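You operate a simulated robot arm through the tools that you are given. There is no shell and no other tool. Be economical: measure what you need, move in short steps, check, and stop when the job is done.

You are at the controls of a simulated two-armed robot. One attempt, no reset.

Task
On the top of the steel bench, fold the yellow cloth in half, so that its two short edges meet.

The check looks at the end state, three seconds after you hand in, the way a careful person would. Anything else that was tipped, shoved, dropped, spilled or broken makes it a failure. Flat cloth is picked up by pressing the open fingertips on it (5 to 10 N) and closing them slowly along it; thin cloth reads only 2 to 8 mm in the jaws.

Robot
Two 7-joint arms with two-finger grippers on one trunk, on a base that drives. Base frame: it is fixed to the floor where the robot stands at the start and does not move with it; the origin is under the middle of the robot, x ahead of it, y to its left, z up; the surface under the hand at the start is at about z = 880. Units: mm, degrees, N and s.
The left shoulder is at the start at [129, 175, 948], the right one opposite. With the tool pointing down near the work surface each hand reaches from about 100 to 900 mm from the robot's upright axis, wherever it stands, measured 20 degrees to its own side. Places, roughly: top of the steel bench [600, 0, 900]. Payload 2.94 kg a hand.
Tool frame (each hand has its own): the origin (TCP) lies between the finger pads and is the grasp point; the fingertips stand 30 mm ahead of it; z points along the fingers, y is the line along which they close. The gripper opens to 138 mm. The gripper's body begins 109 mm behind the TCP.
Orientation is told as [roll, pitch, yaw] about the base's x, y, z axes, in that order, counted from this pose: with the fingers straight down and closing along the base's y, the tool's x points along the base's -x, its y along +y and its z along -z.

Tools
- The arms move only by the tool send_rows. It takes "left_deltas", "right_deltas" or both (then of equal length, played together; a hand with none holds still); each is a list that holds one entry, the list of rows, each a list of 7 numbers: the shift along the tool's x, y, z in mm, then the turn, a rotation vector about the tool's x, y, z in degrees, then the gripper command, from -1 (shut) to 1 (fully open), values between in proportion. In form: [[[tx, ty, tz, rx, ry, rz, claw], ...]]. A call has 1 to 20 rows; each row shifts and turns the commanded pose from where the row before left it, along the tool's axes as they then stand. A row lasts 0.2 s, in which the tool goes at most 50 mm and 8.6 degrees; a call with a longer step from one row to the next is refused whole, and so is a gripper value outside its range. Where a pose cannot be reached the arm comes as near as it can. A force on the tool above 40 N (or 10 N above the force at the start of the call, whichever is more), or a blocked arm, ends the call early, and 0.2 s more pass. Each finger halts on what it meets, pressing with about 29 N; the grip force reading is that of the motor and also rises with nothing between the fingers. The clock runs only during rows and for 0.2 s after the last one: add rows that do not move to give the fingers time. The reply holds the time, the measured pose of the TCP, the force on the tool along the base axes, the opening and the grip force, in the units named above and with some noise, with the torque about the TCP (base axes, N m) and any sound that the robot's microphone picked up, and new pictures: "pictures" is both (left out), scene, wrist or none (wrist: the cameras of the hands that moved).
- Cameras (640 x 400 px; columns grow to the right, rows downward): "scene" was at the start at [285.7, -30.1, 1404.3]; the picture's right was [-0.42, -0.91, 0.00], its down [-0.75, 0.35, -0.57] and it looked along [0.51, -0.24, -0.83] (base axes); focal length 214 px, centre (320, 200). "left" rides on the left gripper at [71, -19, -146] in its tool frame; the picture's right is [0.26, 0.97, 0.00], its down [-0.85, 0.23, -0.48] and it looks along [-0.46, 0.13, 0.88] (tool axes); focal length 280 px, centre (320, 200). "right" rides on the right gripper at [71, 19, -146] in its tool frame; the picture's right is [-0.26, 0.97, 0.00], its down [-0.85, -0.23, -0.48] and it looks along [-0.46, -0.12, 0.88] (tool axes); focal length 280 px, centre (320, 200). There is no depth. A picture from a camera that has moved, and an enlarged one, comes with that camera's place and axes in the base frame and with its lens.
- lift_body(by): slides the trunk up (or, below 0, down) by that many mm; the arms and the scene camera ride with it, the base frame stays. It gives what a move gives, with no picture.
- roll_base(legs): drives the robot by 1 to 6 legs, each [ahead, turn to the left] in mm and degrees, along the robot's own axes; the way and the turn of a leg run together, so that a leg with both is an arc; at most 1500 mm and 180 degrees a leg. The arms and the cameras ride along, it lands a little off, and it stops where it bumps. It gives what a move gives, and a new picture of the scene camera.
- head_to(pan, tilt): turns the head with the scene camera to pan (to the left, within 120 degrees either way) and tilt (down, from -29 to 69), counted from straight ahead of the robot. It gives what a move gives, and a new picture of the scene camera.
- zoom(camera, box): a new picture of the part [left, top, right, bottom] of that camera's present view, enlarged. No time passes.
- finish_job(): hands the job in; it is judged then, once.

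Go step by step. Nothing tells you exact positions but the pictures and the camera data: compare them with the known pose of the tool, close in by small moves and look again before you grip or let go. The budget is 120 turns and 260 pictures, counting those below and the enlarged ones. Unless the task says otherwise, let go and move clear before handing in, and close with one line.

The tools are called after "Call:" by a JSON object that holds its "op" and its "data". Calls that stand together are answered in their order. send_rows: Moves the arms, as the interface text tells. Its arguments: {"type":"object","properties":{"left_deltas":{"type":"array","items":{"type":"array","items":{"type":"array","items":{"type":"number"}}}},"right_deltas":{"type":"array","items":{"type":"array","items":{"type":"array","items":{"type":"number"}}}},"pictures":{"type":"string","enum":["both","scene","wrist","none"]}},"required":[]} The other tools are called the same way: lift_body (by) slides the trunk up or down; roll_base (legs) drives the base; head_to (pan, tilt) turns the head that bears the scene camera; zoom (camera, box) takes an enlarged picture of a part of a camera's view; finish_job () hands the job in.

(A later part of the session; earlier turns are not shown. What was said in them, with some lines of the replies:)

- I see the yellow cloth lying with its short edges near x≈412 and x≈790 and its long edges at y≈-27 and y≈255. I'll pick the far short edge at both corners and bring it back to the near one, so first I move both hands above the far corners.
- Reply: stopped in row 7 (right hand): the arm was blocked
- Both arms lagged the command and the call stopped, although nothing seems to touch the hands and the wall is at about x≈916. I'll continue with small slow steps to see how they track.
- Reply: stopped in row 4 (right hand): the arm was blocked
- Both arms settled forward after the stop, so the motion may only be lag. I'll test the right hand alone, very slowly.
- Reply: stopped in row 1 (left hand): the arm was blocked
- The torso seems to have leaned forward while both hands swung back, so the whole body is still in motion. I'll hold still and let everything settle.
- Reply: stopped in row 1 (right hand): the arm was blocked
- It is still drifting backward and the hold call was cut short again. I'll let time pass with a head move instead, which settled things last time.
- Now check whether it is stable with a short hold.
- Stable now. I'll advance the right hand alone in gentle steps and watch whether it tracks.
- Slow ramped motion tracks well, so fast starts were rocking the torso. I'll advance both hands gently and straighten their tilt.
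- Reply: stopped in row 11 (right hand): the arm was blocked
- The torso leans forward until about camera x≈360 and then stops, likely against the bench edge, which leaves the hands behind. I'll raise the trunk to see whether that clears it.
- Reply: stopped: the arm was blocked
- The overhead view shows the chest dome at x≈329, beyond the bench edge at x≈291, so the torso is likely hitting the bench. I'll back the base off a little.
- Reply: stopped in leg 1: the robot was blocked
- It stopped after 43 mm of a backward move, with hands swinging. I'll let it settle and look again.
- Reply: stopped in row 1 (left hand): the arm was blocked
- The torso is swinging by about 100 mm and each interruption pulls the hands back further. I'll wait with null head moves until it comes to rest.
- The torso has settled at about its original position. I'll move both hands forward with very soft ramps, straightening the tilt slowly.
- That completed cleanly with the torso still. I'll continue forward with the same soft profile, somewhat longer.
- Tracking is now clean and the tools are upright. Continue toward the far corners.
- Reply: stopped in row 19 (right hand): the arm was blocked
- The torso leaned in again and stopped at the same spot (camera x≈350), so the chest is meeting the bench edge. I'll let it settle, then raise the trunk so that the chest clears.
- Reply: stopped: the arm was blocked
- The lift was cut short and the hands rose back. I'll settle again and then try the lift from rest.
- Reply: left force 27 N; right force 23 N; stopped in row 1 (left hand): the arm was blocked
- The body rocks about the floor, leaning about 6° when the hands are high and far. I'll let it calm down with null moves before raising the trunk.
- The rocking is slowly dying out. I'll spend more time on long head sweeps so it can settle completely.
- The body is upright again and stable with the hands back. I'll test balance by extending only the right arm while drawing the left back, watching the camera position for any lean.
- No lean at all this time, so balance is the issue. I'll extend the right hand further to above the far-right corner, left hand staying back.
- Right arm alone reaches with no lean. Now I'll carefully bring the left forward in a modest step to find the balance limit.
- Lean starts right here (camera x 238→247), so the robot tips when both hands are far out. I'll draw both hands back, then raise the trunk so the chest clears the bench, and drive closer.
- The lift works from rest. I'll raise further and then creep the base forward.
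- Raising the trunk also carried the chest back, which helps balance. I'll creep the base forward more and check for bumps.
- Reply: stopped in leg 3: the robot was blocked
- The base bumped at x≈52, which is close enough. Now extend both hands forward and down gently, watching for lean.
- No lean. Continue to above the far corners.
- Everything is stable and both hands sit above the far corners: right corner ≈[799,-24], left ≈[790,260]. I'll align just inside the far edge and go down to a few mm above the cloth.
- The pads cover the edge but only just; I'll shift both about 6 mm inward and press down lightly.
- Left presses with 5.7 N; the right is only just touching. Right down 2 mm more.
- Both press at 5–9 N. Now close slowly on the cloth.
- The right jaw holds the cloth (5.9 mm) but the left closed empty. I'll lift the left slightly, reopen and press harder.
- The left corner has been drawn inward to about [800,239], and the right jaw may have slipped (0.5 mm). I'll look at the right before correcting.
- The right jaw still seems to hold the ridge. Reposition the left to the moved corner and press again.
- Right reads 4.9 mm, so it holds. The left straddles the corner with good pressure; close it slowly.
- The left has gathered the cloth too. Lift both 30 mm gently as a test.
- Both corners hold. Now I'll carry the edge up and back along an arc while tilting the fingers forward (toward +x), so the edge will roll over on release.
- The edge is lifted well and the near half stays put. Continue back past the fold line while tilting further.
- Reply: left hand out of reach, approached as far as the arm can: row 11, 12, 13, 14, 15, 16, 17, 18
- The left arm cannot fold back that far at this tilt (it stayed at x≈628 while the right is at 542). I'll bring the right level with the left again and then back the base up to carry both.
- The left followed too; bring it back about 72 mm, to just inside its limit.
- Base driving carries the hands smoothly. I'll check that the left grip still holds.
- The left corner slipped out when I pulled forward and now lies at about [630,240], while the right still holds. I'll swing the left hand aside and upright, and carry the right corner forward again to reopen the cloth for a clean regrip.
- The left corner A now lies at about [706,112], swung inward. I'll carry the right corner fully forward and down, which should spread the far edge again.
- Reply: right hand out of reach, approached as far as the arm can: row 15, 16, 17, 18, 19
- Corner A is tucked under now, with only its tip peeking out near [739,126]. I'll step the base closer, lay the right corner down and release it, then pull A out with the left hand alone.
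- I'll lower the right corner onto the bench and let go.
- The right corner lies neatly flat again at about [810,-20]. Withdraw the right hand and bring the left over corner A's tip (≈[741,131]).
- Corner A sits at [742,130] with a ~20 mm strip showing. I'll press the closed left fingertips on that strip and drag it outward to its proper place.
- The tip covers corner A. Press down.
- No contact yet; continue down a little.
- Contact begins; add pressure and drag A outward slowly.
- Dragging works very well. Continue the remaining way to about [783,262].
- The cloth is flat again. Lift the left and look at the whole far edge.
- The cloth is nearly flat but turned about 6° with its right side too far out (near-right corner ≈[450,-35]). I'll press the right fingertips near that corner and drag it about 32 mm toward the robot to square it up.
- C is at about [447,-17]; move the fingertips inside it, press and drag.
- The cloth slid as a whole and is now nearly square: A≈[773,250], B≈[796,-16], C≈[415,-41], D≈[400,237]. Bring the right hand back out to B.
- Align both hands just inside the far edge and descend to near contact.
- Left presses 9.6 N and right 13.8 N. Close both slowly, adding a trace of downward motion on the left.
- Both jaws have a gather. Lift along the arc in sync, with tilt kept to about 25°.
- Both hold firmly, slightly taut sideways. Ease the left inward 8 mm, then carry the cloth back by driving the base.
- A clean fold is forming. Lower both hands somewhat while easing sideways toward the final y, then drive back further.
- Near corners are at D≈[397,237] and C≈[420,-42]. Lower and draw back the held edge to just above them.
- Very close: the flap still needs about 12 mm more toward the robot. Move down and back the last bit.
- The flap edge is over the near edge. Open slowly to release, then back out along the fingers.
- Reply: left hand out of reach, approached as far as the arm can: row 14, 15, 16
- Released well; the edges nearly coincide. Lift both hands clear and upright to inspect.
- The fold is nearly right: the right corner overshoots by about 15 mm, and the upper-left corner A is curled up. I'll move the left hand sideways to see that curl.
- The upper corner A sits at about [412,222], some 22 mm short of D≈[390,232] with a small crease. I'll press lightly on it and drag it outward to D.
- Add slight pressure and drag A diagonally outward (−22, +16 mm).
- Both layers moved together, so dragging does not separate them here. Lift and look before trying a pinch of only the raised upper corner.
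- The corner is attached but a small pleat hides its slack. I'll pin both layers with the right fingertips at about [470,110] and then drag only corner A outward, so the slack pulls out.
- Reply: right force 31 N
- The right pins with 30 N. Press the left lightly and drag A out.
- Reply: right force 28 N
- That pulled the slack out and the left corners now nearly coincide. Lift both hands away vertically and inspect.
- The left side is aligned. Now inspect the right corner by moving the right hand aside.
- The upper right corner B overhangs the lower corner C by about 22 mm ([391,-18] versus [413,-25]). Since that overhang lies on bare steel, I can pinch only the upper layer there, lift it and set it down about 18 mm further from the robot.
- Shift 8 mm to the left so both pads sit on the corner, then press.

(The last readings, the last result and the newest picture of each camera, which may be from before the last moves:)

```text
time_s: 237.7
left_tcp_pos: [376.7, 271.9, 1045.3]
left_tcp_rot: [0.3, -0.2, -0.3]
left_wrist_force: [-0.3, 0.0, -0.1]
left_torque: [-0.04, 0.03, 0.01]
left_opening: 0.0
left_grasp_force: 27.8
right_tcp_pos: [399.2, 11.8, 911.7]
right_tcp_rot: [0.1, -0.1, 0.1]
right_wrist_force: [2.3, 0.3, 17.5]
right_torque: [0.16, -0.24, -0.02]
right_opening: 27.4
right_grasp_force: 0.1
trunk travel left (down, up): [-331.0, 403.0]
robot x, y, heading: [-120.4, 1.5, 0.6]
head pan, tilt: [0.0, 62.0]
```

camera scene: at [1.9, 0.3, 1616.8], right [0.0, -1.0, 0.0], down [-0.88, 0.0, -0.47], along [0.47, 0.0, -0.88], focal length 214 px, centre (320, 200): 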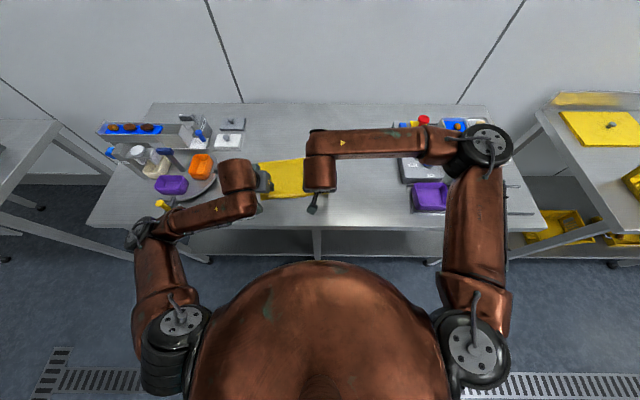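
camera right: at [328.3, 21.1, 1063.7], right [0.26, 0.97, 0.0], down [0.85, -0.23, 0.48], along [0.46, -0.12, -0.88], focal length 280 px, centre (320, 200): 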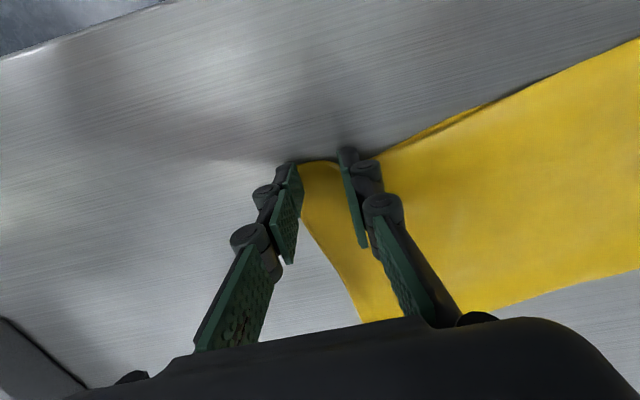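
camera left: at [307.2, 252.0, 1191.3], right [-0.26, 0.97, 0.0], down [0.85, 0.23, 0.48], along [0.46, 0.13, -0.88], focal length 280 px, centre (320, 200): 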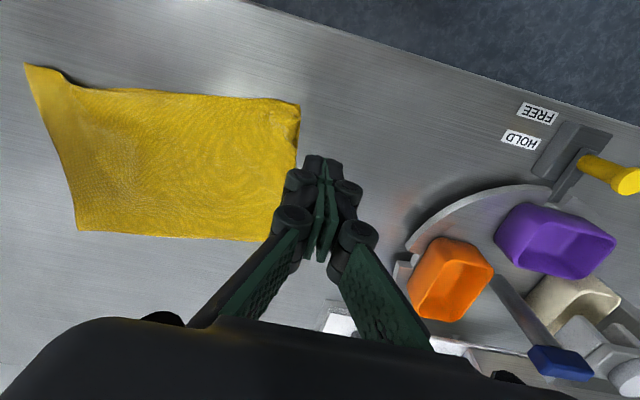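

Call:
{"op": "send_rows", "data": {"right_deltas": [[[0, 0, -0.8, 0, 0, 0, -0.6], [0, 0, 0, 0, 0, 0, -0.63], [0, 0, 0, 0, 0, 0, -0.66], [0, 0, 0, 0, 0, 0, -0.69], [0, 0, 0.1, 0, 0, 0, -0.72], [0, 0, 0.1, 0, 0, 0, -0.75], [0, 0, 0.1, 0, 0, 0, -0.78], [0, 0, 0.1, 0, 0, 0, -0.81], [0, 0, 0.1, 0, 0, 0, -0.84], [0, 0, 0.1, 0, 0, 0, -0.87], [0, 0, 0.1, 0, 0, 0, -0.9], [0, 0, 0.1, 0, 0, 0, -0.93], [0, 0, 0.1, 0, 0, 0, -0.96], [0, 0, 0, 0, 0, 0, -1], [0, 0, 0, 0, 0, 0, -1], [0, 0, 0, 0, 0, 0, -1], [0, 0, -2, 0, 0, 0, -1], [0, 0, -4, 0, 0, 0, -1], [0, 0, -6, 0, 0, 0, -1], [0, 0, -4, 0, 0, 0, -1]]], "pictures": "wrist"}}

```text
time_s: 241.9
left_tcp_pos: [377.5, 271.9, 1045.4]
left_tcp_rot: [0.2, -0.1, -0.3]
left_wrist_force: [-0.2, 0.1, -0.6]
left_torque: [0.01, 0.0, 0.02]
left_opening: 0.0
left_grasp_force: 28.8
right_tcp_pos: [398.9, 12.1, 925.4]
right_tcp_rot: [0.0, 0.0, 0.1]
right_wrist_force: [-1.0, -0.8, 3.8]
right_torque: [-0.07, 0.04, 0.02]
right_opening: 1.6
right_grasp_force: 23.4
trunk travel left (down, up): [-331.0, 403.0]
robot x, y, heading: [-121.6, 3.5, 0.1]
head pan, tilt: [0.0, 62.0]
camera right: at [328.0, 29.8, 1071.3], right [0.26, 0.97, 0.0], down [0.85, -0.23, 0.48], along [0.46, -0.12, -0.88], focal length 280 px, centre (320, 200)
```

right: 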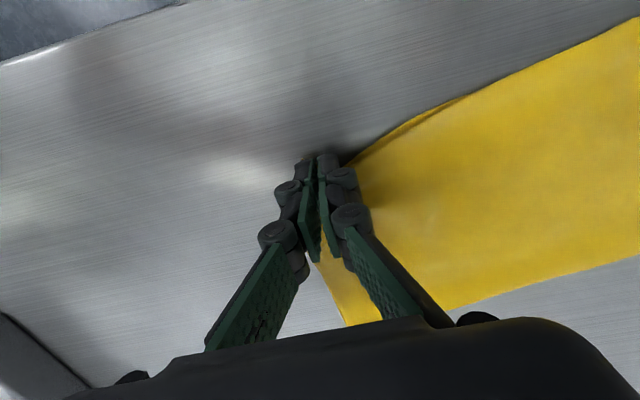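

Gripped the upper layer. Lift 35 mm, carry +20 mm in x and −7 mm in y, and lower again.

Call:
{"op": "send_rows", "data": {"right_deltas": [[[0, 0, -3, 0, 0, 0, -1], [0, 0, -6, 0, 0, 0, -1], [-1, 0, -8, 0, 0, 0, -1], [-2, -1, -8, 0, 0, 0, -1], [-3, -1, -6, 0, 0, 0, -1], [-4, -1, -3, 0, 0, 0, -1], [-4, -2, 0, 0, 0, 0, -1], [-3, -1, 3, 0, 0, 0, -1], [-2, -1, 6, 0, 0, 0, -1], [-1, 0, 8, 0, 0, 0, -1], [0, 0, 9, 0, 0, 0, -1], [0, 0, 8, 0, 0, 0, -1], [0, 0, 6, 0, 0, 0, -1], [0, 0, 4, 0, 0, 0, -1], [0, 0, 1, 0, 0, 0, -1], [0, 0, 0, 0, 0, 0, -1], [0, 0, 0, 0, 0, 0, -1]]], "pictures": "wrist"}}

```text
time_s: 245.5
left_tcp_pos: [376.4, 271.9, 1046.3]
left_tcp_rot: [0.3, -0.1, -0.2]
left_wrist_force: [-0.7, -0.6, 0.8]
left_torque: [-0.01, -0.02, 0.01]
left_opening: 0.0
left_grasp_force: 27.9
right_tcp_pos: [418.1, 5.0, 914.5]
right_tcp_rot: [0.1, -0.1, 0.2]
right_wrist_force: [0.0, 0.6, 5.6]
right_torque: [0.0, -0.02, 0.01]
right_opening: 2.0
right_grasp_force: 31.3
trunk travel left (down, up): [-331.0, 403.0]
robot x, y, heading: [-116.4, 2.4, 0.3]
head pan, tilt: [0.0, 62.0]
camera right: at [347.9, 23.3, 1060.4], right [0.26, 0.97, 0.0], down [0.85, -0.23, 0.48], along [0.46, -0.12, -0.88], focal length 280 px, centre (320, 200)
```

right: 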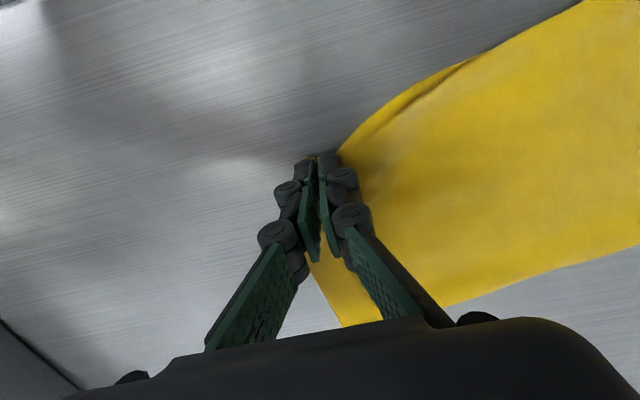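

Release gently and lift off to look.

Call:
{"op": "send_rows", "data": {"right_deltas": [[[0, 0, 0, 0, 0, 0, -0.92], [0, 0, 0, 0, 0, 0, -0.85], [0, 0, 0, 0, 0, 0, -0.78], [0, 0, 0, 0, 0, 0, -0.7], [0, 0, 0, 0, 0, 0, -0.65], [0, 0, 0, 0, 0, 0, -0.65], [0, 0, -3, 0, 0, 0, -0.65], [0, 0, -7, 0, 0, 0, -0.65], [0, 0, -10, 0, 0, 0, -0.65], [0, -4, -10, 0, 0, 0, -0.7], [2, -8, -10, 0, 0, 0, -0.8], [4, -10, -10, 0, 0, 0, -0.9], [5, -10, -10, 0, 0, 0, -1], [5, -10, -10, 0, 0, 0, -1], [4, -10, -10, 0, 0, 0, -1], [2, -8, -6, 0, 0, 0, -1], [0, -4, -3, 0, 0, 0, -1], [0, -2, 0, 0, 0, 0, -1], [0, 0, 0, 0, 0, 0, -1]]], "pictures": "none"}}

Call:
{"op": "zoom", "data": {"camera": "right", "box": [300, 40, 560, 210]}}

Call:
{"op": "zoom", "data": {"camera": "right", "box": [0, 0, 640, 400]}}

Call:
{"op": "zoom", "data": {"camera": "left", "box": [0, 30, 340, 250]}}

```text
time_s: 249.5
left_tcp_pos: [378.1, 273.4, 1046.2]
left_tcp_rot: [0.3, -0.1, -0.2]
left_wrist_force: [0.5, 0.3, 0.4]
left_torque: [0.0, -0.02, 0.02]
left_opening: 0.0
left_grasp_force: 28.5
right_tcp_pos: [397.9, -62.3, 1004.0]
right_tcp_rot: [0.0, 0.1, 0.2]
right_wrist_force: [0.2, -1.4, 0.2]
right_torque: [-0.01, 0.0, -0.01]
right_opening: 0.0
right_grasp_force: 28.4
trunk travel left (down, up): [-331.0, 403.0]
robot x, y, heading: [-121.0, -1.6, 0.1]
head pan, tilt: [0.0, 62.0]
```

```text
2.35 times, centred on (430, 125) of right
camera zoom: at [326.3, -43.3, 1149.5], right [0.26, 0.97, 0.0], down [0.85, -0.23, 0.48], along [0.46, -0.12, -0.88], focal length 660 px, centre (61, 376)
```

zoom: 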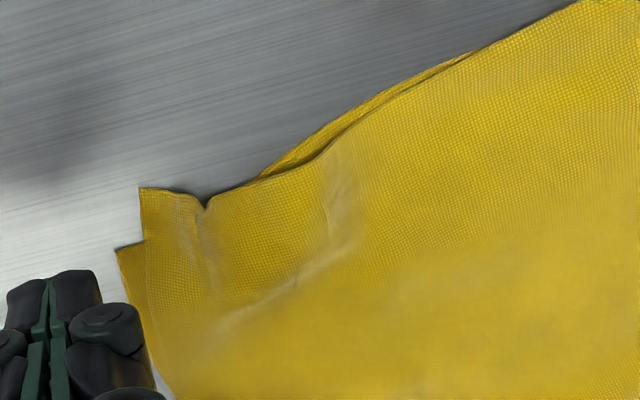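

```text
1.00 times, centred on (320, 200) of right (not enlarged: the box is as wide or as high as the picture)
camera zoom: at [326.3, -43.3, 1149.5], right [0.26, 0.97, 0.0], down [0.85, -0.23, 0.48], along [0.46, -0.12, -0.88], focal length 280 px, centre (320, 200)
```

zoom: 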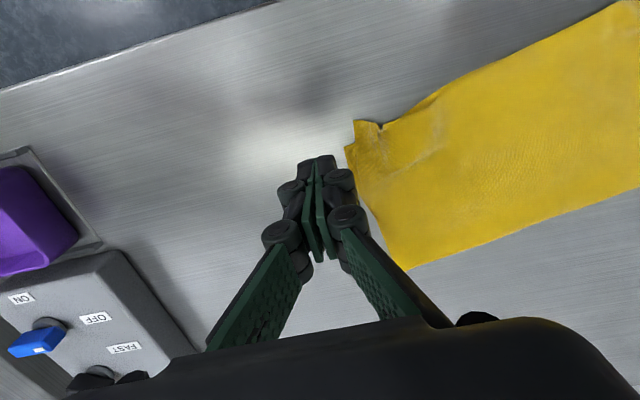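

```text
1.82 times, centred on (170, 140) of left
camera zoom: at [307.0, 251.9, 1191.3], right [-0.26, 0.97, 0.0], down [0.85, 0.23, 0.48], along [0.46, 0.13, -0.88], focal length 510 px, centre (593, 309)
```

zoom: 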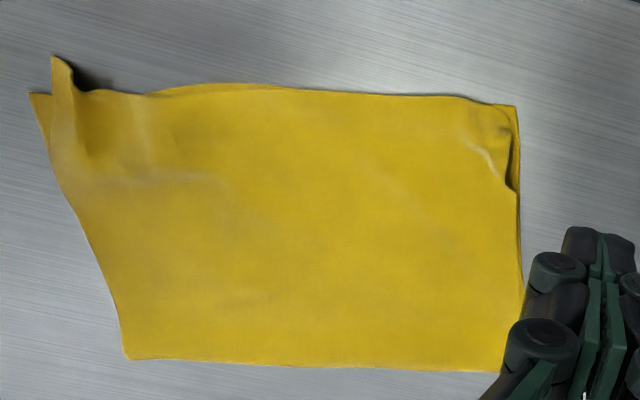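

The upper corner sprang back because the slack stays in the upper layer; the fold itself must roll outward there. I'll pinch B again, set it over C and keep holding it while the left hand flattens the fold.

Call:
{"op": "send_rows", "data": {"right_deltas": [[[0, 2, 1, 0, 0, 0, -0.9], [0, 4, 4, 0, 0, 0, -0.8], [0, 5, 6, 0, 0, 0, -0.7], [0, 6, 8, 0, 0, 0, -0.6], [0, 7, 9, 0, 0, 0, -0.6], [0, 7, 9, 0, 0, 0, -0.6], [0, 7, 9, 0, 0, 0, -0.6], [0, 7, 9, 0, 0, 0, -0.6], [0, 6, 9, 0, 0, 0, -0.6], [0, 4, 9, 0, 0, 0, -0.6], [0, 2, 8, 0, 0, 0, -0.6], [0, 0, 5, 0, 0, 0, -0.6], [0, 0, 3, 0, 0, 0, -0.6], [0, 0, 1.5, 0, 0, 0, -0.6], [0, 0, 1, 0, 0, 0, -0.6], [0, 0, 0.5, 0, 0, 0, -0.6], [0, 0, 0, 0, 0, 0, -0.6]]], "pictures": "wrist"}}

```text
time_s: 253.1
left_tcp_pos: [375.7, 271.8, 1047.0]
left_tcp_rot: [0.3, -0.1, -0.3]
left_wrist_force: [-0.2, 0.0, -0.7]
left_torque: [-0.01, -0.02, 0.01]
left_opening: 0.0
left_grasp_force: 28.3
right_tcp_pos: [397.7, -4.3, 911.2]
right_tcp_rot: [0.0, 0.0, 0.3]
right_wrist_force: [0.5, 0.5, 2.1]
right_torque: [0.07, -0.02, -0.01]
right_opening: 27.5
right_grasp_force: 0.0
trunk travel left (down, up): [-331.0, 403.0]
robot x, y, heading: [-116.4, 0.4, 0.2]
head pan, tilt: [0.0, 62.0]
camera right: at [326.0, 14.1, 1057.6], right [0.26, 0.97, 0.0], down [0.85, -0.23, 0.48], along [0.46, -0.12, -0.88], focal length 280 px, centre (320, 200)
```

right: 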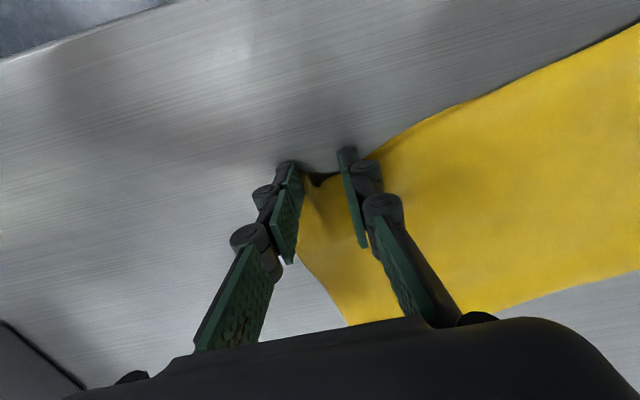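

Call:
{"op": "send_rows", "data": {"right_deltas": [[[-3, 0, 0.6, 0, 0, 0, -0.6], [-2, 0, 0.6, 0, 0, 0, -0.6], [0, 0, 0, 0, 0, 0, -0.64], [0, 0, 0, 0, 0, 0, -0.68], [0, 0, 0.1, 0, 0, 0, -0.72], [0, 0, 0.1, 0, 0, 0, -0.76], [0, 0, 0.1, 0, 0, 0, -0.8], [0, 0, 0.1, 0, 0, 0, -0.84], [0, 0, 0.1, 0, 0, 0, -0.88], [0, 0, 0.1, 0, 0, 0, -0.92], [0, 0, 0, 0, 0, 0, -0.96], [0, 0, 0, 0, 0, 0, -1], [0, 0, 0, 0, 0, 0, -1], [0, 0, 0, 0, 0, 0, -1], [0, 0, -3, 0, 0, 0, -1], [0, 0, -7, 0, 0, 0, -1], [0, 0, -10, 0, 0, 0, -1], [0, 0, -10, 0, 0, 0, -1], [0, 0, -10, 0, 0, 0, -1], [0, 0, -7, 0, 0, 0, -1]]], "left_deltas": [[[-1, -2, 0, 0, 0, 0, -1], [-3, -5, 0, 0, 0, 0, -1], [-6, -7, 0, 0, 0, 0, -1], [-8, -7, 0, 0, 0, 0, -1], [-9, -7, 0, 0, 0, 0, -1], [-9, -7, 0, 0, 0, 0, -1], [-9, -7, 0, 0, 0, 0, -1], [-9, -7, 0, 0, 0, 0, -1], [-9, -7, 0, 0, 0, 0, -1], [-9, -7, 0, 0, 0, 0, -1], [-9, -7, 0, 0, 0, 0, -1], [-9, -7, 0, 0, 0, 0, -1], [-9, -7, 0, 0, 0, 0, -1], [-9, -7, 0, 0, 0, 0, -1], [-9, -7, 0, 0, 0, 0, -1], [-9, -7, 0, 0, 0, 0, -1], [-8, -7, 0, 0, 0, 0, -1], [-6, -5, 0, 0, 0, 0, -1], [-3, -3, 0, 0, 0, 0, -1], [-1, -1, 0, 0, 0, 0, -1]]], "pictures": "both"}}

```text
time_s: 257.3
left_tcp_pos: [521.8, 150.1, 1046.5]
left_tcp_rot: [0.3, -0.1, -0.2]
left_wrist_force: [-1.5, 0.3, 0.2]
left_torque: [-0.01, 0.0, -0.03]
left_opening: 0.0
left_grasp_force: 28.6
right_tcp_pos: [403.4, -4.2, 957.9]
right_tcp_rot: [0.0, 0.0, 0.2]
right_wrist_force: [0.6, 0.1, -0.4]
right_torque: [0.01, 0.0, 0.02]
right_opening: 2.7
right_grasp_force: 25.6
trunk travel left (down, up): [-331.0, 403.0]
robot x, y, heading: [-125.0, -0.3, 0.2]
head pan, tilt: [0.0, 62.0]
camera scene: at [1.9, 0.3, 1616.8], right [0.0, -1.0, 0.0], down [-0.88, 0.0, -0.47], along [0.47, 0.0, -0.88], focal length 214 px, centre (320, 200)
camera right: at [331.1, 14.1, 1103.2], right [0.26, 0.97, 0.0], down [0.85, -0.23, 0.48], along [0.46, -0.12, -0.88], focal length 280 px, centre (320, 200)
camera left: at [450.6, 130.4, 1191.5], right [-0.26, 0.97, 0.01], down [0.85, 0.23, 0.48], along [0.46, 0.13, -0.88], focal length 280 px, centre (320, 200)
```

scene: 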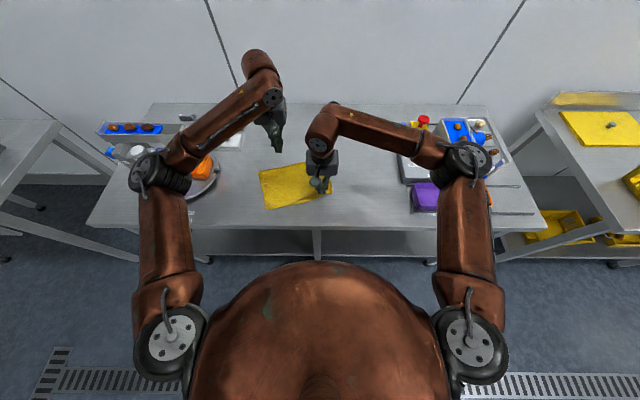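
right: 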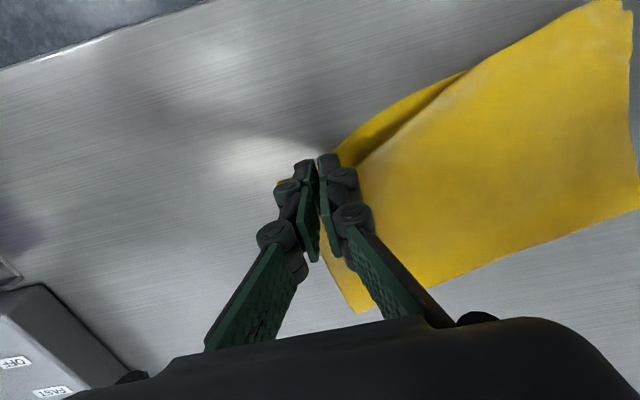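
left: 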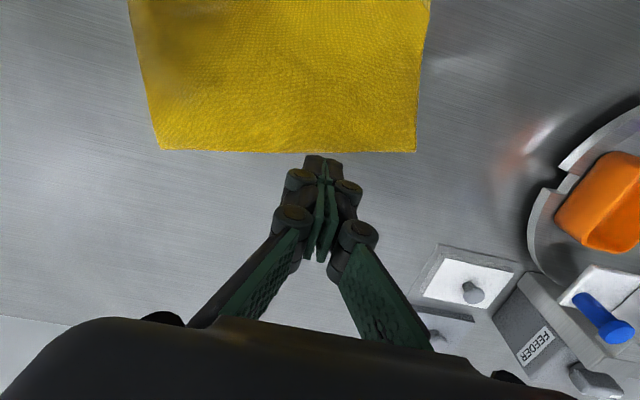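

B is held up. Set it down over C (≈[422,-46]) while the left hand moves above the right end of the fold.

Call:
{"op": "send_rows", "data": {"right_deltas": [[[-1, -1, 0, 0, 0, 0, -1], [-2, -2, 0, 0, 0, 0, -1], [-3, -2, 0, 0, 0, 0, -1], [-4, -3, 0, 0, 0, 0, -1], [-4, -3, 0, 0, 0, 0, -1], [-4, -3, 1, 0, 0, 0, -1], [-4, -3, 2, 0, 0, 0, -1], [-3, -3, 3, 0, 0, 0, -1], [-2, -2, 4, 0, 0, 0, -1], [-1, -1, 5, 0, 0, 0, -1], [0, 0, 6, 0, 0, 0, -1], [0, 0, 6, 0, 0, 0, -1], [0, 0, 6, 0, 0, 0, -1], [0, 0, 5, 0, 0, 0, -1], [0, 0, 3, 0, 0, 0, -1], [0, 0, 2, 0, 0, 0, -1], [0, 0, 1, 0, 0, 0, -1], [0, 0, 0, 0, 0, 0, -1], [0, 0, 0, 0, 0, 0, -1], [0, 0, 0, 0, 0, 0, -1]]], "left_deltas": [[[-1, -2, 0, 0, 0, 0, -1], [-2, -4, 0, 0, 0, 0, -1], [-3, -6, 0, 0, 0, 0, -1], [-4, -8, 0, 0, 0, 0, -1], [-4, -8, 1, 0, 0, 0, -1], [-4, -8, 2, 0, 0, 0, -1], [-4, -8, 4, 0, 0, 0, -1], [-4, -8, 4, 0, 0, 0, -1], [-4, -8, 4, 0, 0, 0, -1], [-4, -8, 4, 0, 0, 0, -1], [-4, -8, 4, 0, 0, 0, -1], [-4, -8, 4, 0, 0, 0, -1], [-4, -8, 4, 0, 0, 0, -1], [-4, -8, 4, 0, 0, 0, -1], [-4, -8, 4, 0, 0, 0, -1], [-3, -8, 4, 0, 0, 0, -1], [-3, -6, 4, 0, 0, 0, -1], [-1, -4, 3, 0, 0, 0, -1], [0, -1, 1, 0, 0, 0, -1], [0, 0, 0, 0, 0, 0, -1]]], "pictures": "wrist"}}

```text
time_s: 261.5
left_tcp_pos: [581.0, 22.7, 994.7]
left_tcp_rot: [0.3, -0.1, -0.2]
left_wrist_force: [-0.2, -0.2, 0.8]
left_torque: [0.03, 0.02, 0.0]
left_opening: 0.1
left_grasp_force: 28.4
right_tcp_pos: [431.6, -28.1, 911.6]
right_tcp_rot: [0.0, 0.0, 0.2]
right_wrist_force: [-0.1, 0.5, -2.2]
right_torque: [0.03, 0.0, 0.01]
right_opening: 5.2
right_grasp_force: 38.9
trunk travel left (down, up): [-331.0, 403.0]
robot x, y, heading: [-121.3, -0.2, -0.1]
head pan, tilt: [0.0, 62.0]
camera right: at [359.3, -9.1, 1058.3], right [0.26, 0.97, 0.0], down [0.85, -0.23, 0.48], along [0.46, -0.12, -0.88], focal length 280 px, centre (320, 200)
camera left: at [511.2, 3.1, 1139.6], right [-0.26, 0.97, 0.0], down [0.85, 0.23, 0.48], along [0.46, 0.13, -0.88], focal length 280 px, centre (320, 200)
```

right: 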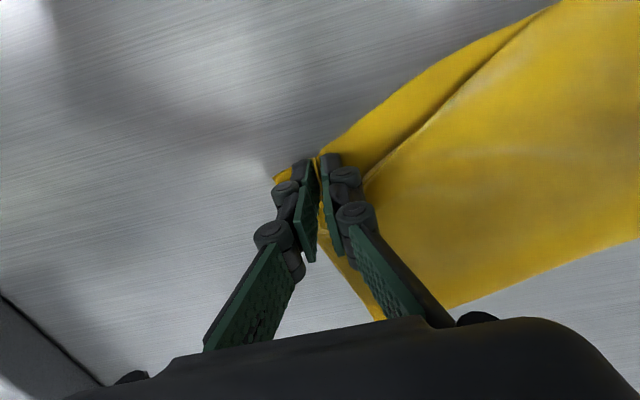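
left: 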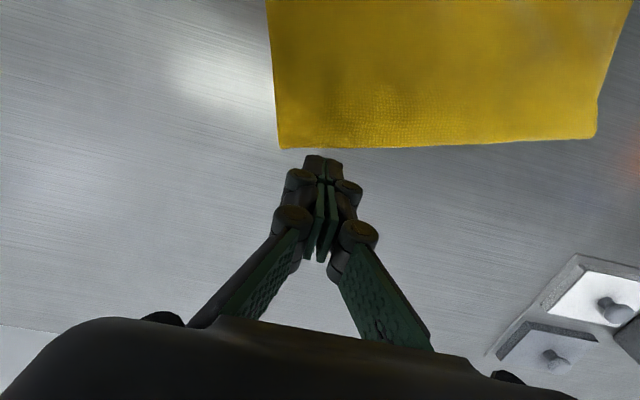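

B now lies over C and stays held. Press the left fingertips down on the loop just inside the fold's right end so the slack rolls outward.

Call:
{"op": "send_rows", "data": {"left_deltas": [[[0, -2, 2, 0, 0, 0, -1], [-1, -4, 5, 0, 0, 0, -1], [-1, -4, 8, 0, 0, 0, -1], [-1, -4, 10, 0, 0, 0, -1], [0, -2, 11, 0, 0, 0, -1], [0, 0, 11, 0, 0, 0, -1], [0, 0, 11, 0, 0, 0, -1], [0, 0, 10, 0, 0, 0, -1], [0, 0, 7, 0, 0, 0, -1], [0, 0, 4, 0, 0, 0, -1], [0, 0, 3, 0, 0, 0, -1], [0, 0, 2, 0, 0, 0, -1], [0, 0, 1.5, 0, 0, 0, -1], [-1, 0, 1, 0, 0, 0, -1], [-2, 0, 0, 0, 0, 0, -1], [-2, 0, 0, 0, 0, 0, -1], [-2, 0, 0, 0, 0, 0, -1], [-2, 0, 0, 0, 0, 0, -1], [-1, 0, 0, 0, 0, 0, -1], [0, 0, 0, 0, 0, 0, -1]]], "pictures": "wrist"}}

```text
time_s: 263.2
left_tcp_pos: [595.1, 12.0, 959.7]
left_tcp_rot: [-1.1, -2.0, 0.6]
left_wrist_force: [0.8, 0.7, -9.2]
left_torque: [0.05, -0.04, -0.02]
left_opening: 0.2
left_grasp_force: 28.1
right_tcp_pos: [427.2, -32.0, 907.5]
right_tcp_rot: [-0.2, 0.9, -0.2]
right_wrist_force: [8.1, -4.7, 122.3]
right_torque: [0.19, -0.38, -0.02]
right_opening: 3.4
right_grasp_force: 37.4
trunk travel left (down, up): [-331.0, 403.0]
robot x, y, heading: [-119.6, -1.3, 0.3]
head pan, tilt: [0.0, 62.0]
stopped in row 8 (right hand): the force on the tool passed its limit at 154 N (the readings are from after the stop); the commanded pose is now the measured one
camera left: at [521.2, -5.6, 1104.1], right [-0.27, 0.96, -0.03], down [0.83, 0.25, 0.5], along [0.49, 0.11, -0.87], focal length 280 px, centre (320, 200)
```

left: 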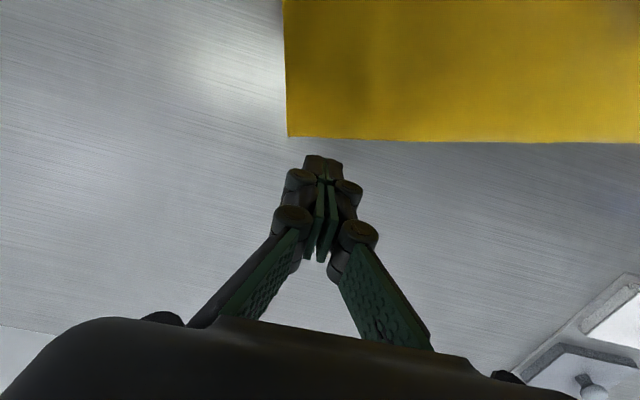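

The left arm came down onto the right one and pushed it. I'll raise the left straight back up immediately.

Call:
{"op": "send_rows", "data": {"left_deltas": [[[0, 1, -5, 0, 0, 0, -1], [0, 2, -8, 0, 0, 0, -1], [0, 3, -10, 0, 0, 0, -1], [0, 4, -10, 0, 0, 0, -1], [0, 6, -10, 0, 0, 0, -1], [0, 8, -10, 0, 0, 0, -1], [0, 8, -10, 0, 0, 0, -1], [0, 8, -8, 0, 0, 0, -1], [0, 8, -4, 0, 0, 0, -1], [0, 8, 0, 0, 0, 0, -1], [0, 8, 0, 0, 0, 0, -1], [0, 8, 0, 0, 0, 0, -1], [0, 8, 0, 0, 0, 0, -1], [0, 8, 0, 0, 0, 0, -1], [0, 8, 0, 0, 0, 0, -1], [0, 6, 0, 0, 0, 0, -1], [0, 3, 0, 0, 0, 0, -1], [0, 0, 0, 0, 0, 0, -1]]], "pictures": "scene"}}

```text
time_s: 267.0
left_tcp_pos: [587.1, 116.7, 1034.0]
left_tcp_rot: [-1.2, -1.9, 0.5]
left_wrist_force: [0.1, -0.1, 0.4]
left_torque: [-0.03, -0.01, 0.06]
left_opening: 0.0
left_grasp_force: 28.0
right_tcp_pos: [427.2, -31.0, 908.4]
right_tcp_rot: [-0.2, 0.8, -0.1]
right_wrist_force: [3.2, -5.0, 71.5]
right_torque: [0.15, -0.01, 0.11]
right_opening: 0.0
right_grasp_force: 23.3
trunk travel left (down, up): [-331.0, 403.0]
robot x, y, heading: [-117.9, -0.4, 0.0]
head pan, tilt: [0.0, 62.0]
camera scene: at [-2.1, 0.4, 1617.2], right [0.0, -1.0, 0.0], down [-0.88, 0.0, -0.47], along [0.47, 0.0, -0.88], focal length 214 px, centre (320, 200)
```

scene: 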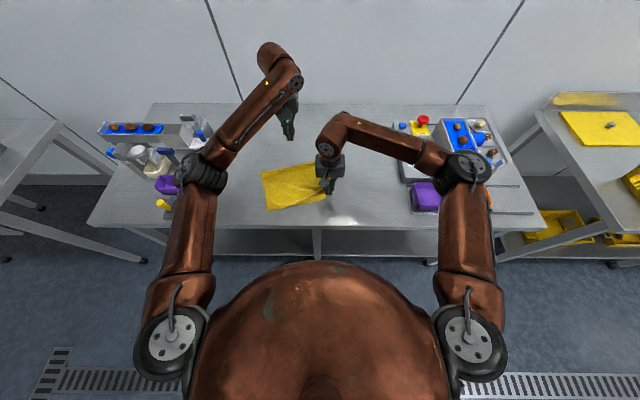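

Nothing else is disturbed, but the right is still pressing hard. Ease it up, open, and lift away.

Call:
{"op": "send_rows", "data": {"right_deltas": [[[0, 0, -3, 0, 0, 0, -1], [0, 0, -3, 0, 0, 0, -1], [0, 0, 0, 0, 0, 0, -1], [0, 0, 0, 0, 0, 0, -0.92], [0, 0, 0, 0, 0, 0, -0.85], [0, 0, 0, 0, 0, 0, -0.78], [0, 0, 0, 0, 0, 0, -0.7], [0, 0, 0, 0, 0, 0, -0.65], [0, 0, 0, 0, 0, 0, -0.65], [0, 0, -4, 0, 0, 0, -0.65], [0, 0, -8, 0, 0, 0, -0.65], [0, 0, -10, 0, 0, 0, -0.65], [0, -4, -10, 0, 0, 0, -0.7], [2, -8, -10, 0, 0, 0, -0.8], [4, -10, -10, 0, 0, 0, -0.9], [5, -10, -10, 0, 0, 0, -1], [5, -8, -10, 0, 0, 0, -1], [4, -5, -10, 0, 0, 0, -1], [2, -2, -5, 0, 0, 0, -1], [0, 0, 0, 0, 0, 0, -1]]], "pictures": "wrist"}}

Call:
{"op": "zoom", "data": {"camera": "right", "box": [280, 0, 640, 225]}}

Call:
{"op": "zoom", "data": {"camera": "scene", "box": [240, 140, 350, 230]}}

```text
time_s: 271.2
left_tcp_pos: [591.5, 116.1, 1031.5]
left_tcp_rot: [-1.1, -1.8, 0.5]
left_wrist_force: [0.0, 0.3, -0.1]
left_torque: [-0.01, 0.02, -0.01]
left_opening: 0.0
left_grasp_force: 28.5
right_tcp_pos: [407.0, -78.9, 996.8]
right_tcp_rot: [-0.4, 1.1, -0.2]
right_wrist_force: [-1.0, 0.5, 0.2]
right_torque: [-0.02, -0.01, -0.02]
right_opening: 0.0
right_grasp_force: 28.4
trunk travel left (down, up): [-331.0, 403.0]
robot x, y, heading: [-117.1, -2.7, 0.3]
head pan, tilt: [0.0, 62.0]
camera right: at [338.3, -58.8, 1143.9], right [0.26, 0.96, -0.01], down [0.86, -0.23, 0.46], along [0.44, -0.13, -0.89], focal length 280 px, centre (320, 200)
```

right: 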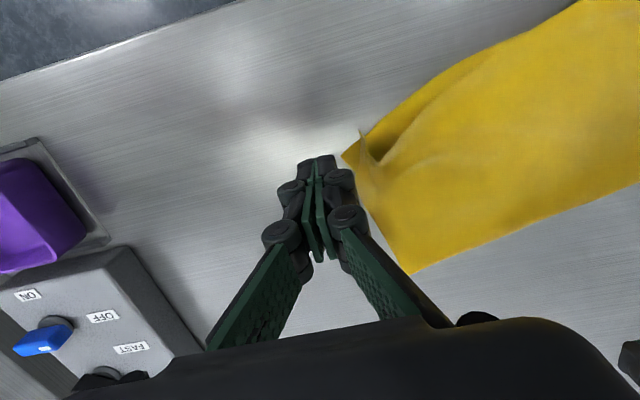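

```text
1.78 times, centred on (460, 112) of right
camera zoom: at [338.3, -58.8, 1143.9], right [0.26, 0.96, -0.01], down [0.86, -0.23, 0.46], along [0.44, -0.13, -0.89], focal length 498 px, centre (71, 356)
```

zoom: 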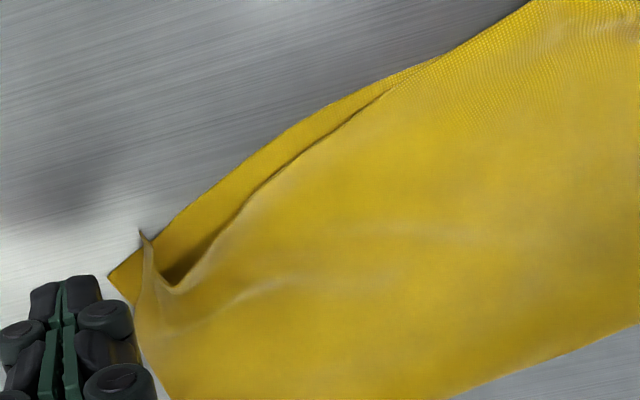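

```text
4.44 times, centred on (295, 185) of scene
camera zoom: at [2.0, 0.0, 1616.8], right [0.0, -1.0, 0.0], down [-0.88, 0.0, -0.47], along [0.47, 0.0, -0.88], focal length 953 px, centre (431, 267)
```

zoom: 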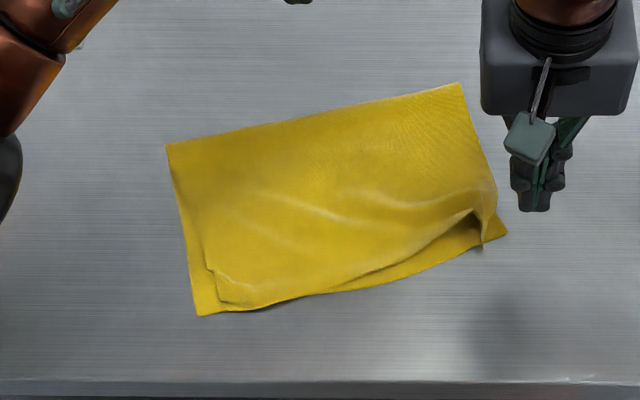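

B now stands next to C but gathered, leaving the upper edge short near it. As on the left side, I'll pin both layers with the left hand around [505,95], then drag the gathered corner outward with the right.

Call:
{"op": "send_rows", "data": {"left_deltas": [[[2, -1, 2, 0, 0.1, 0, -1], [4, -1, 4, 0, 0.2, 0, -1], [6, -2, 6, -0.2, 0.2, 0, -1], [7, -2, 8, -0.2, 0.2, 0, -1], [8, -2, 9, -0.2, 0.2, 0, -1], [8, -2, 9, -0.2, 0.2, 0, -1], [8, -2, 9, -0.2, 0.2, 0, -1], [8, -2, 9, -0.2, 0.2, 0, -1], [8, -2, 9, 0, 0.2, 0, -1], [8, -2, 9, 0, 0.1, 0, -1], [7, -2, 9, 0, 0, 0, -1], [6, -1, 9, 0, 0, 0, -1], [4, 0, 9, 0, 0, 0, -1], [2, 0, 8, 0, 0, 0, -1], [0, 0, 5, 0, 0, 0, -1], [0, 0, 4, 0, 0, 0, -1], [0, 0, 2, 0, 0, 0, -1], [0, 0, 1, 0, 0, 0, -1], [0, 0, 0, 0, 0, 0, -1]]], "right_deltas": [[[-1, 1, 1, 0, 0, 0, -1], [-2, 2, 3, 0, 0, 0, -1], [-2, 3, 4, 0, 0, 0, -1], [-2, 3, 5, 0, 0, 0, -1], [-2, 3, 6, 0, 0, 0, -1], [-2, 3, 6, 0, 0, 0, -1], [-2, 3, 6, 0, 0, 0, -1], [-2, 3, 6, 0, 0, 0, -1], [-2, 3, 6, 0, 0, 0, -1], [-2, 3, 6, 0, 0, 0, -1], [-2, 3, 6, 0, 0, 0, -1], [-2, 3, 5, 0, 0, 0, -1], [-2, 3, 4, 0, 0, 0, -1], [-2, 3, 3, 0, 0, 0, -1], [-1, 2, 3, 0, 0, 0, -1], [0, 0, 2, 0, 0, 0, -1], [0, 0, 2, 0, 0, 0, -1], [0, 0, 1, 0, 0, 0, -1], [0, 0, 0, 0, 0, 0, -1]]], "pictures": "wrist"}}

```text
time_s: 275.2
left_tcp_pos: [505.7, 92.3, 908.4]
left_tcp_rot: [0.2, -0.1, 0.5]
left_wrist_force: [-0.4, -0.4, 0.4]
left_torque: [0.0, -0.01, -0.04]
left_opening: 0.0
left_grasp_force: 28.2
right_tcp_pos: [430.9, -39.0, 921.7]
right_tcp_rot: [-0.6, 1.0, -0.1]
right_wrist_force: [-0.4, 0.6, -0.5]
right_torque: [0.03, 0.01, 0.04]
right_opening: 0.0
right_grasp_force: 28.7
trunk travel left (down, up): [-331.0, 403.0]
robot x, y, heading: [-119.2, 2.2, 0.5]
head pan, tilt: [0.0, 62.0]
camera right: at [364.5, -18.2, 1068.0], right [0.26, 0.96, -0.01], down [0.86, -0.23, 0.46], along [0.44, -0.13, -0.89], focal length 280 px, centre (320, 200)
camera left: at [437.1, 73.9, 1054.9], right [-0.27, 0.96, 0.0], down [0.85, 0.24, 0.48], along [0.46, 0.13, -0.88], focal length 280 px, centre (320, 200)
```

right: 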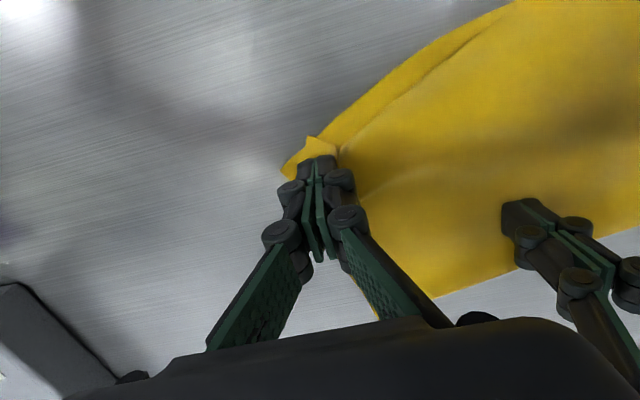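
left: 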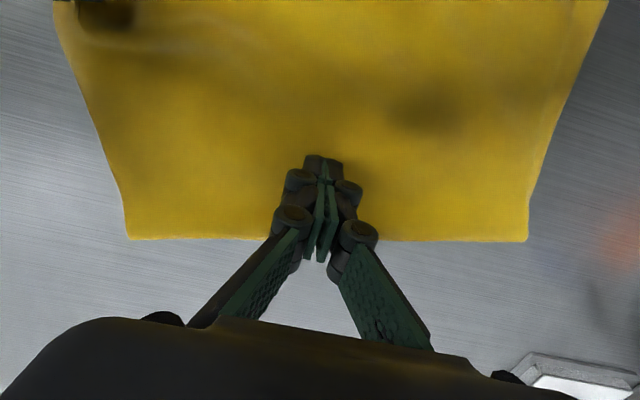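

Pin firmly with the left, press the right lightly and drag the corner outward.

Call:
{"op": "send_rows", "data": {"left_deltas": [[[0, 0, 1, 0, 0, 0, -1], [0, 0, 1, 0, 0, 0, -1], [0, 0, 1, 0, 0, 0, -1], [0, 0, 0.7, 0, 0, 0, -1], [0, 0, 0, 0, 0, 0, -1], [0, 0, 0, 0, 0, 0, -1], [0, 0, 0, 0, 0, 0, -1], [0, 0, 0, 0, 0, 0, -1], [0, 0, 0, 0, 0, 0, -1], [0, 0, 0, 0, 0, 0, -1], [0, 0, 0, 0, 0, 0, -1], [0, 0, 0, 0, 0, 0, -1], [0, 0, 0, 0, 0, 0, -1], [0, 0, 0, 0, 0, 0, -1], [0, 0, 0, 0, 0, 0, -1], [0, 0, 0, 0, 0, 0, -1], [0, 0, 0, 0, 0, 0, -1], [0, 0, 0, 0, 0, 0, -1], [0, 0, 0, 0, 0, 0, -1], [0, 0, 0, 0, 0, 0, -1]]], "right_deltas": [[[0, 0, 3, 0, 0, 0, -1], [0, 0, 4, 0, 0, 0, -1], [0, 0, 3, 0, 0, 0, -1], [0, 0, 2, 0, 0, 0, -1], [0, 0, 1.2, 0, 0, 0, -1], [0, 0, 0.6, 0, 0, 0, -1], [0, 0, 0, 0, 0, 0, -1], [0.2, -0.8, 0, 0, 0, 0, -1], [0.3, -1.5, 0, 0, 0, 0, -1], [0.5, -2.3, 0, 0, 0, 0, -1], [0.5, -2.3, 0, 0, 0, 0, -1], [0.5, -2.3, 0, 0, 0, 0, -1], [0.7, -2.3, 0, 0, 0, 0, -1], [0.8, -2.3, 0, 0, 0, 0, -1], [1, -2.3, 0, 0, 0, 0, -1], [1, -2.3, 0, 0, 0, 0, -1], [1, -2, 0, 0, 0, 0, -1], [1, -1.5, 0, 0, 0, 0, -1], [0.5, -0.5, 0, 0, 0, 0, -1], [0, 0, 0, 0, 0, 0, -1]]], "pictures": "wrist"}}

```text
time_s: 279.4
left_tcp_pos: [505.2, 92.6, 908.3]
left_tcp_rot: [0.1, -0.2, 0.4]
left_wrist_force: [3.3, -0.8, 29.3]
left_torque: [-0.05, -0.06, -0.02]
left_opening: 0.1
left_grasp_force: 28.6
right_tcp_pos: [423.9, -61.7, 909.5]
right_tcp_rot: [-0.5, 1.0, -0.2]
right_wrist_force: [2.2, 3.9, 11.8]
right_torque: [0.15, -0.12, 0.0]
right_opening: 0.0
right_grasp_force: 28.3
trunk travel left (down, up): [-331.0, 403.0]
robot x, y, heading: [-117.8, 0.9, -0.1]
head pan, tilt: [0.0, 62.0]
camera right: at [354.3, -40.9, 1056.0], right [0.26, 0.96, -0.01], down [0.86, -0.23, 0.46], along [0.44, -0.13, -0.89], focal length 280 px, centre (320, 200)
camera left: at [435.0, 73.5, 1053.3], right [-0.27, 0.96, 0.0], down [0.85, 0.24, 0.48], along [0.46, 0.13, -0.88], focal length 280 px, centre (320, 200)
```

right: 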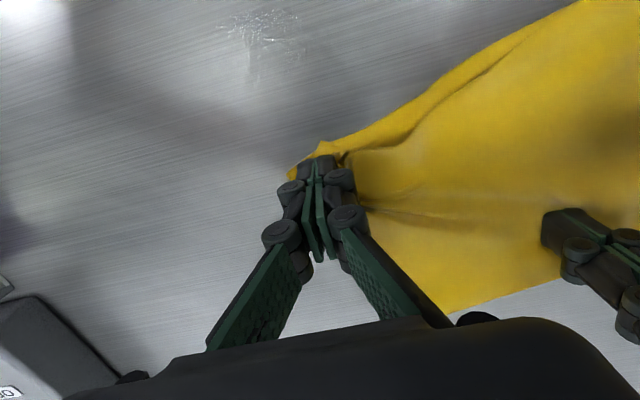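
left: 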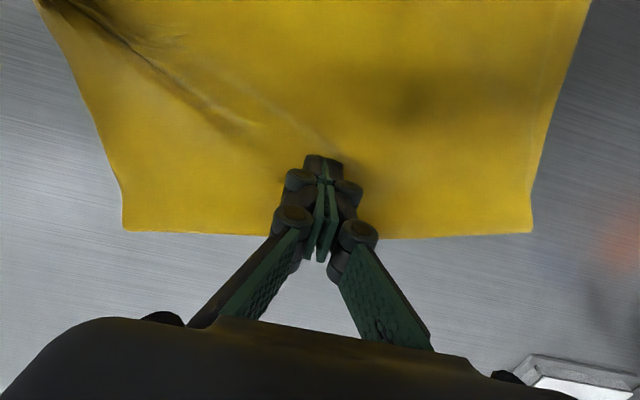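

The gather has pulled out toward C. Lift both hands clear and inspect.

Call:
{"op": "send_rows", "data": {"left_deltas": [[[0, 0, -2, 0, 0, 0, -1], [0, 0, -5, 0, 0, 0, -1], [0, 3, -9, 0, 0, 0, -1], [0, 6, -12, 0, 0, 0, -1], [0, 8, -12, 0, 0, 0, -1], [0, 10, -12, 0, 0, 0, -1], [0, 10, -12, 0, 0, 0, -1], [0, 10, -12, 0, 0, 0, -1], [0, 10, -12, 0, 0, 0, -1], [0, 10, -10, 0, 0, 0, -1], [0, 10, -8, 0, 0, 0, -1], [0, 10, -5, 0, 0, 0, -1], [0, 10, -2, 0, 0, 0, -1], [0, 8, 0, 0, 0, 0, -1], [0, 5, 0, 0, 0, 0, -1], [0, 2, 0, 0, 0, 0, -1], [0, 0, 0, 0, 0, 0, -1]]], "right_deltas": [[[0, 0, -2, 0, 0, 0, -1], [0, 0, -5, 0, 0, 0, -1], [0, -3, -9, 0, 0, 0, -1], [0, -6, -12, 0, 0, 0, -1], [0, -8, -12, 0, 0, 0, -1], [0, -10, -12, 0, 0, 0, -1], [1, -10, -12, 0, 0, 0, -1], [1, -10, -12, 0, 0, 0, -1], [1, -10, -10, 0, 0, 0, -1], [1, -8, -8, 0, 0, 0, -1], [1, -5, -5, 0, 0, 0, -1], [0, -2, -2, 0, 0, 0, -1], [0, 0, 0, 0, 0, 0, -1], [0, 0, 0, 0, 0, 0, -1], [0, 0, 0, 0, 0, 0, -1], [0, 0, 0, 0, 0, 0, -1], [0, 0, 0, 0, 0, 0, -1]]], "pictures": "none"}}

Call:
{"op": "zoom", "data": {"camera": "scene", "box": [240, 140, 350, 230]}}

Call:
{"op": "zoom", "data": {"camera": "right", "box": [320, 20, 600, 200]}}

```text
time_s: 283.0
left_tcp_pos: [504.4, 205.4, 1018.1]
left_tcp_rot: [0.0, 0.0, 0.4]
left_wrist_force: [0.1, -0.4, -0.4]
left_torque: [0.02, -0.02, -0.01]
left_opening: 0.0
left_grasp_force: 28.1
right_tcp_pos: [421.4, -131.2, 1009.5]
right_tcp_rot: [-0.5, 1.1, -0.3]
right_wrist_force: [-0.1, -0.4, 0.2]
right_torque: [-0.01, 0.0, -0.01]
right_opening: 0.0
right_grasp_force: 28.0
trunk travel left (down, up): [-331.0, 403.0]
robot x, y, heading: [-116.9, 0.4, 0.1]
head pan, tilt: [0.0, 62.0]
```

```text
4.44 times, centred on (295, 185) of scene
camera zoom: at [2.0, 0.1, 1616.8], right [0.0, -1.0, 0.0], down [-0.88, 0.0, -0.47], along [0.47, 0.0, -0.88], focal length 953 px, centre (431, 267)
```

zoom: 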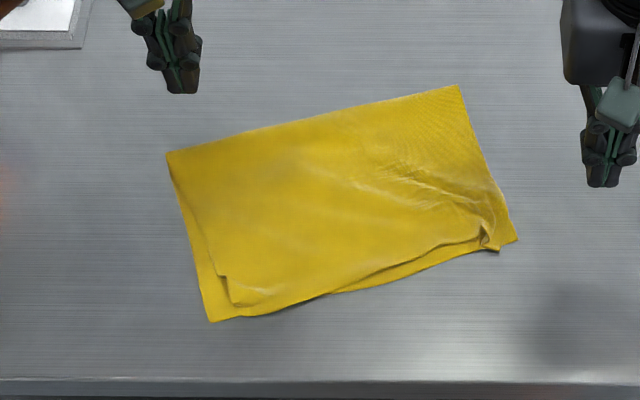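

```text
2.22 times, centred on (460, 110) of right
camera zoom: at [353.5, -112.3, 1156.3], right [0.26, 0.96, -0.01], down [0.86, -0.23, 0.46], along [0.44, -0.13, -0.89], focal length 623 px, centre (9, 400)
```

zoom: 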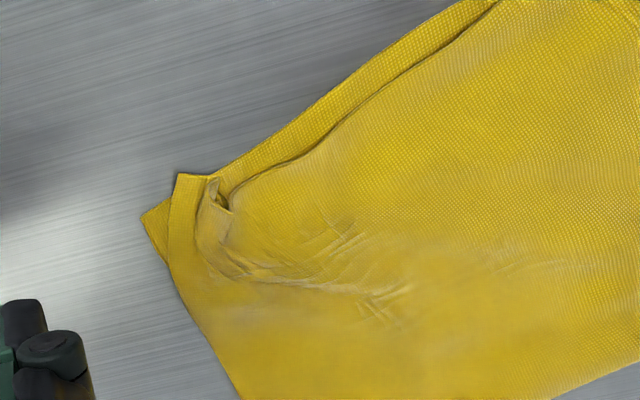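

The fold is now good: short edges meet within about 10 mm along their length, and both corner pairs lie together. I'll raise both hands well clear and hand in.

Call:
{"op": "send_rows", "data": {"left_deltas": [[[0, 2, -3, 0, 0, 0, -1], [0, 4, -6, 0, 0, 0, -1], [0, 6, -8, 0, 0, 0, -1], [0, 8, -8, 0, 0, 0, -1], [0, 8, -8, 0, 0, 0, -1], [0, 8, -8, 0, 0, 0, -1], [0, 8, -8, 0, 0, 0, -1], [0, 8, -8, 0, 0, 0, -1], [0, 6, -8, 0, 0, 0, -1], [0, 4, -6, 0, 0, 0, -1], [0, 2, -3, 0, 0, 0, -1], [0, 0, 0, 0, 0, 0, -1]]], "right_deltas": [[[0, 0, -3, 0, 0, 0, -1], [0, 0, -6, 0, 0, 0, -1], [0, 0, -8, 0, 0, 0, -1], [0, 0, -8, 0, 0, 0, -1], [0, 0, -8, 0, 0, 0, -1], [0, 0, -8, 0, 0, 0, -1], [0, 0, -8, 0, 0, 0, -1], [0, 0, -8, 0, 0, 0, -1], [0, 0, -8, 0, 0, 0, -1], [0, 0, -6, 0, 0, 0, -1], [0, 0, -3, 0, 0, 0, -1], [0, 0, 0, 0, 0, 0, -1]]], "pictures": "scene"}}

Call:
{"op": "finish_job", "data": {}}

```text
time_s: 285.6
left_tcp_pos: [505.4, 269.6, 1093.0]
left_tcp_rot: [0.1, -0.1, 0.4]
left_wrist_force: [0.7, 0.3, -0.4]
left_torque: [-0.04, 0.02, -0.03]
left_opening: 0.3
left_grasp_force: 28.6
right_tcp_pos: [422.5, -132.7, 1084.0]
right_tcp_rot: [-0.5, 1.1, -0.3]
right_wrist_force: [-0.4, -0.4, 0.3]
right_torque: [-0.02, 0.03, 0.02]
right_opening: 0.0
right_grasp_force: 28.3
trunk travel left (down, up): [-331.0, 403.0]
robot x, y, heading: [-120.0, 1.1, -0.0]
head pan, tilt: [0.0, 62.0]
camera scene: at [2.0, 0.2, 1616.8], right [0.0, -1.0, 0.0], down [-0.88, 0.0, -0.47], along [0.47, 0.0, -0.88], focal length 214 px, centre (320, 200)
```

scene: 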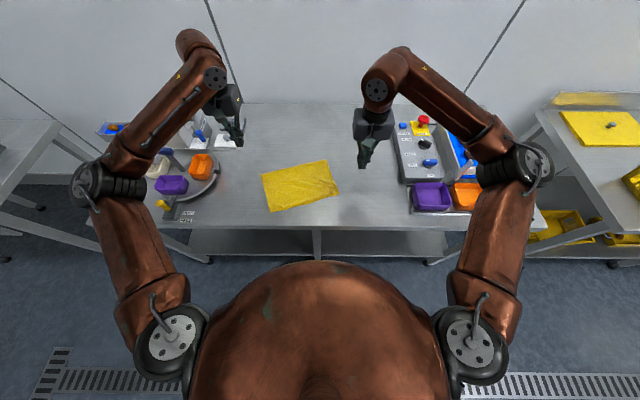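

```text
The job is handed in.
```

I folded the yellow cloth in half on the bench and handed the job in; by my camera estimates its short edges meet to within about 10–12 mm. Small pleats remain at both near corners, and the folded cloth lies turned about 16° on the bench. Both hands are clear, and the last picture shows nothing else on the bench tipped or shoved.
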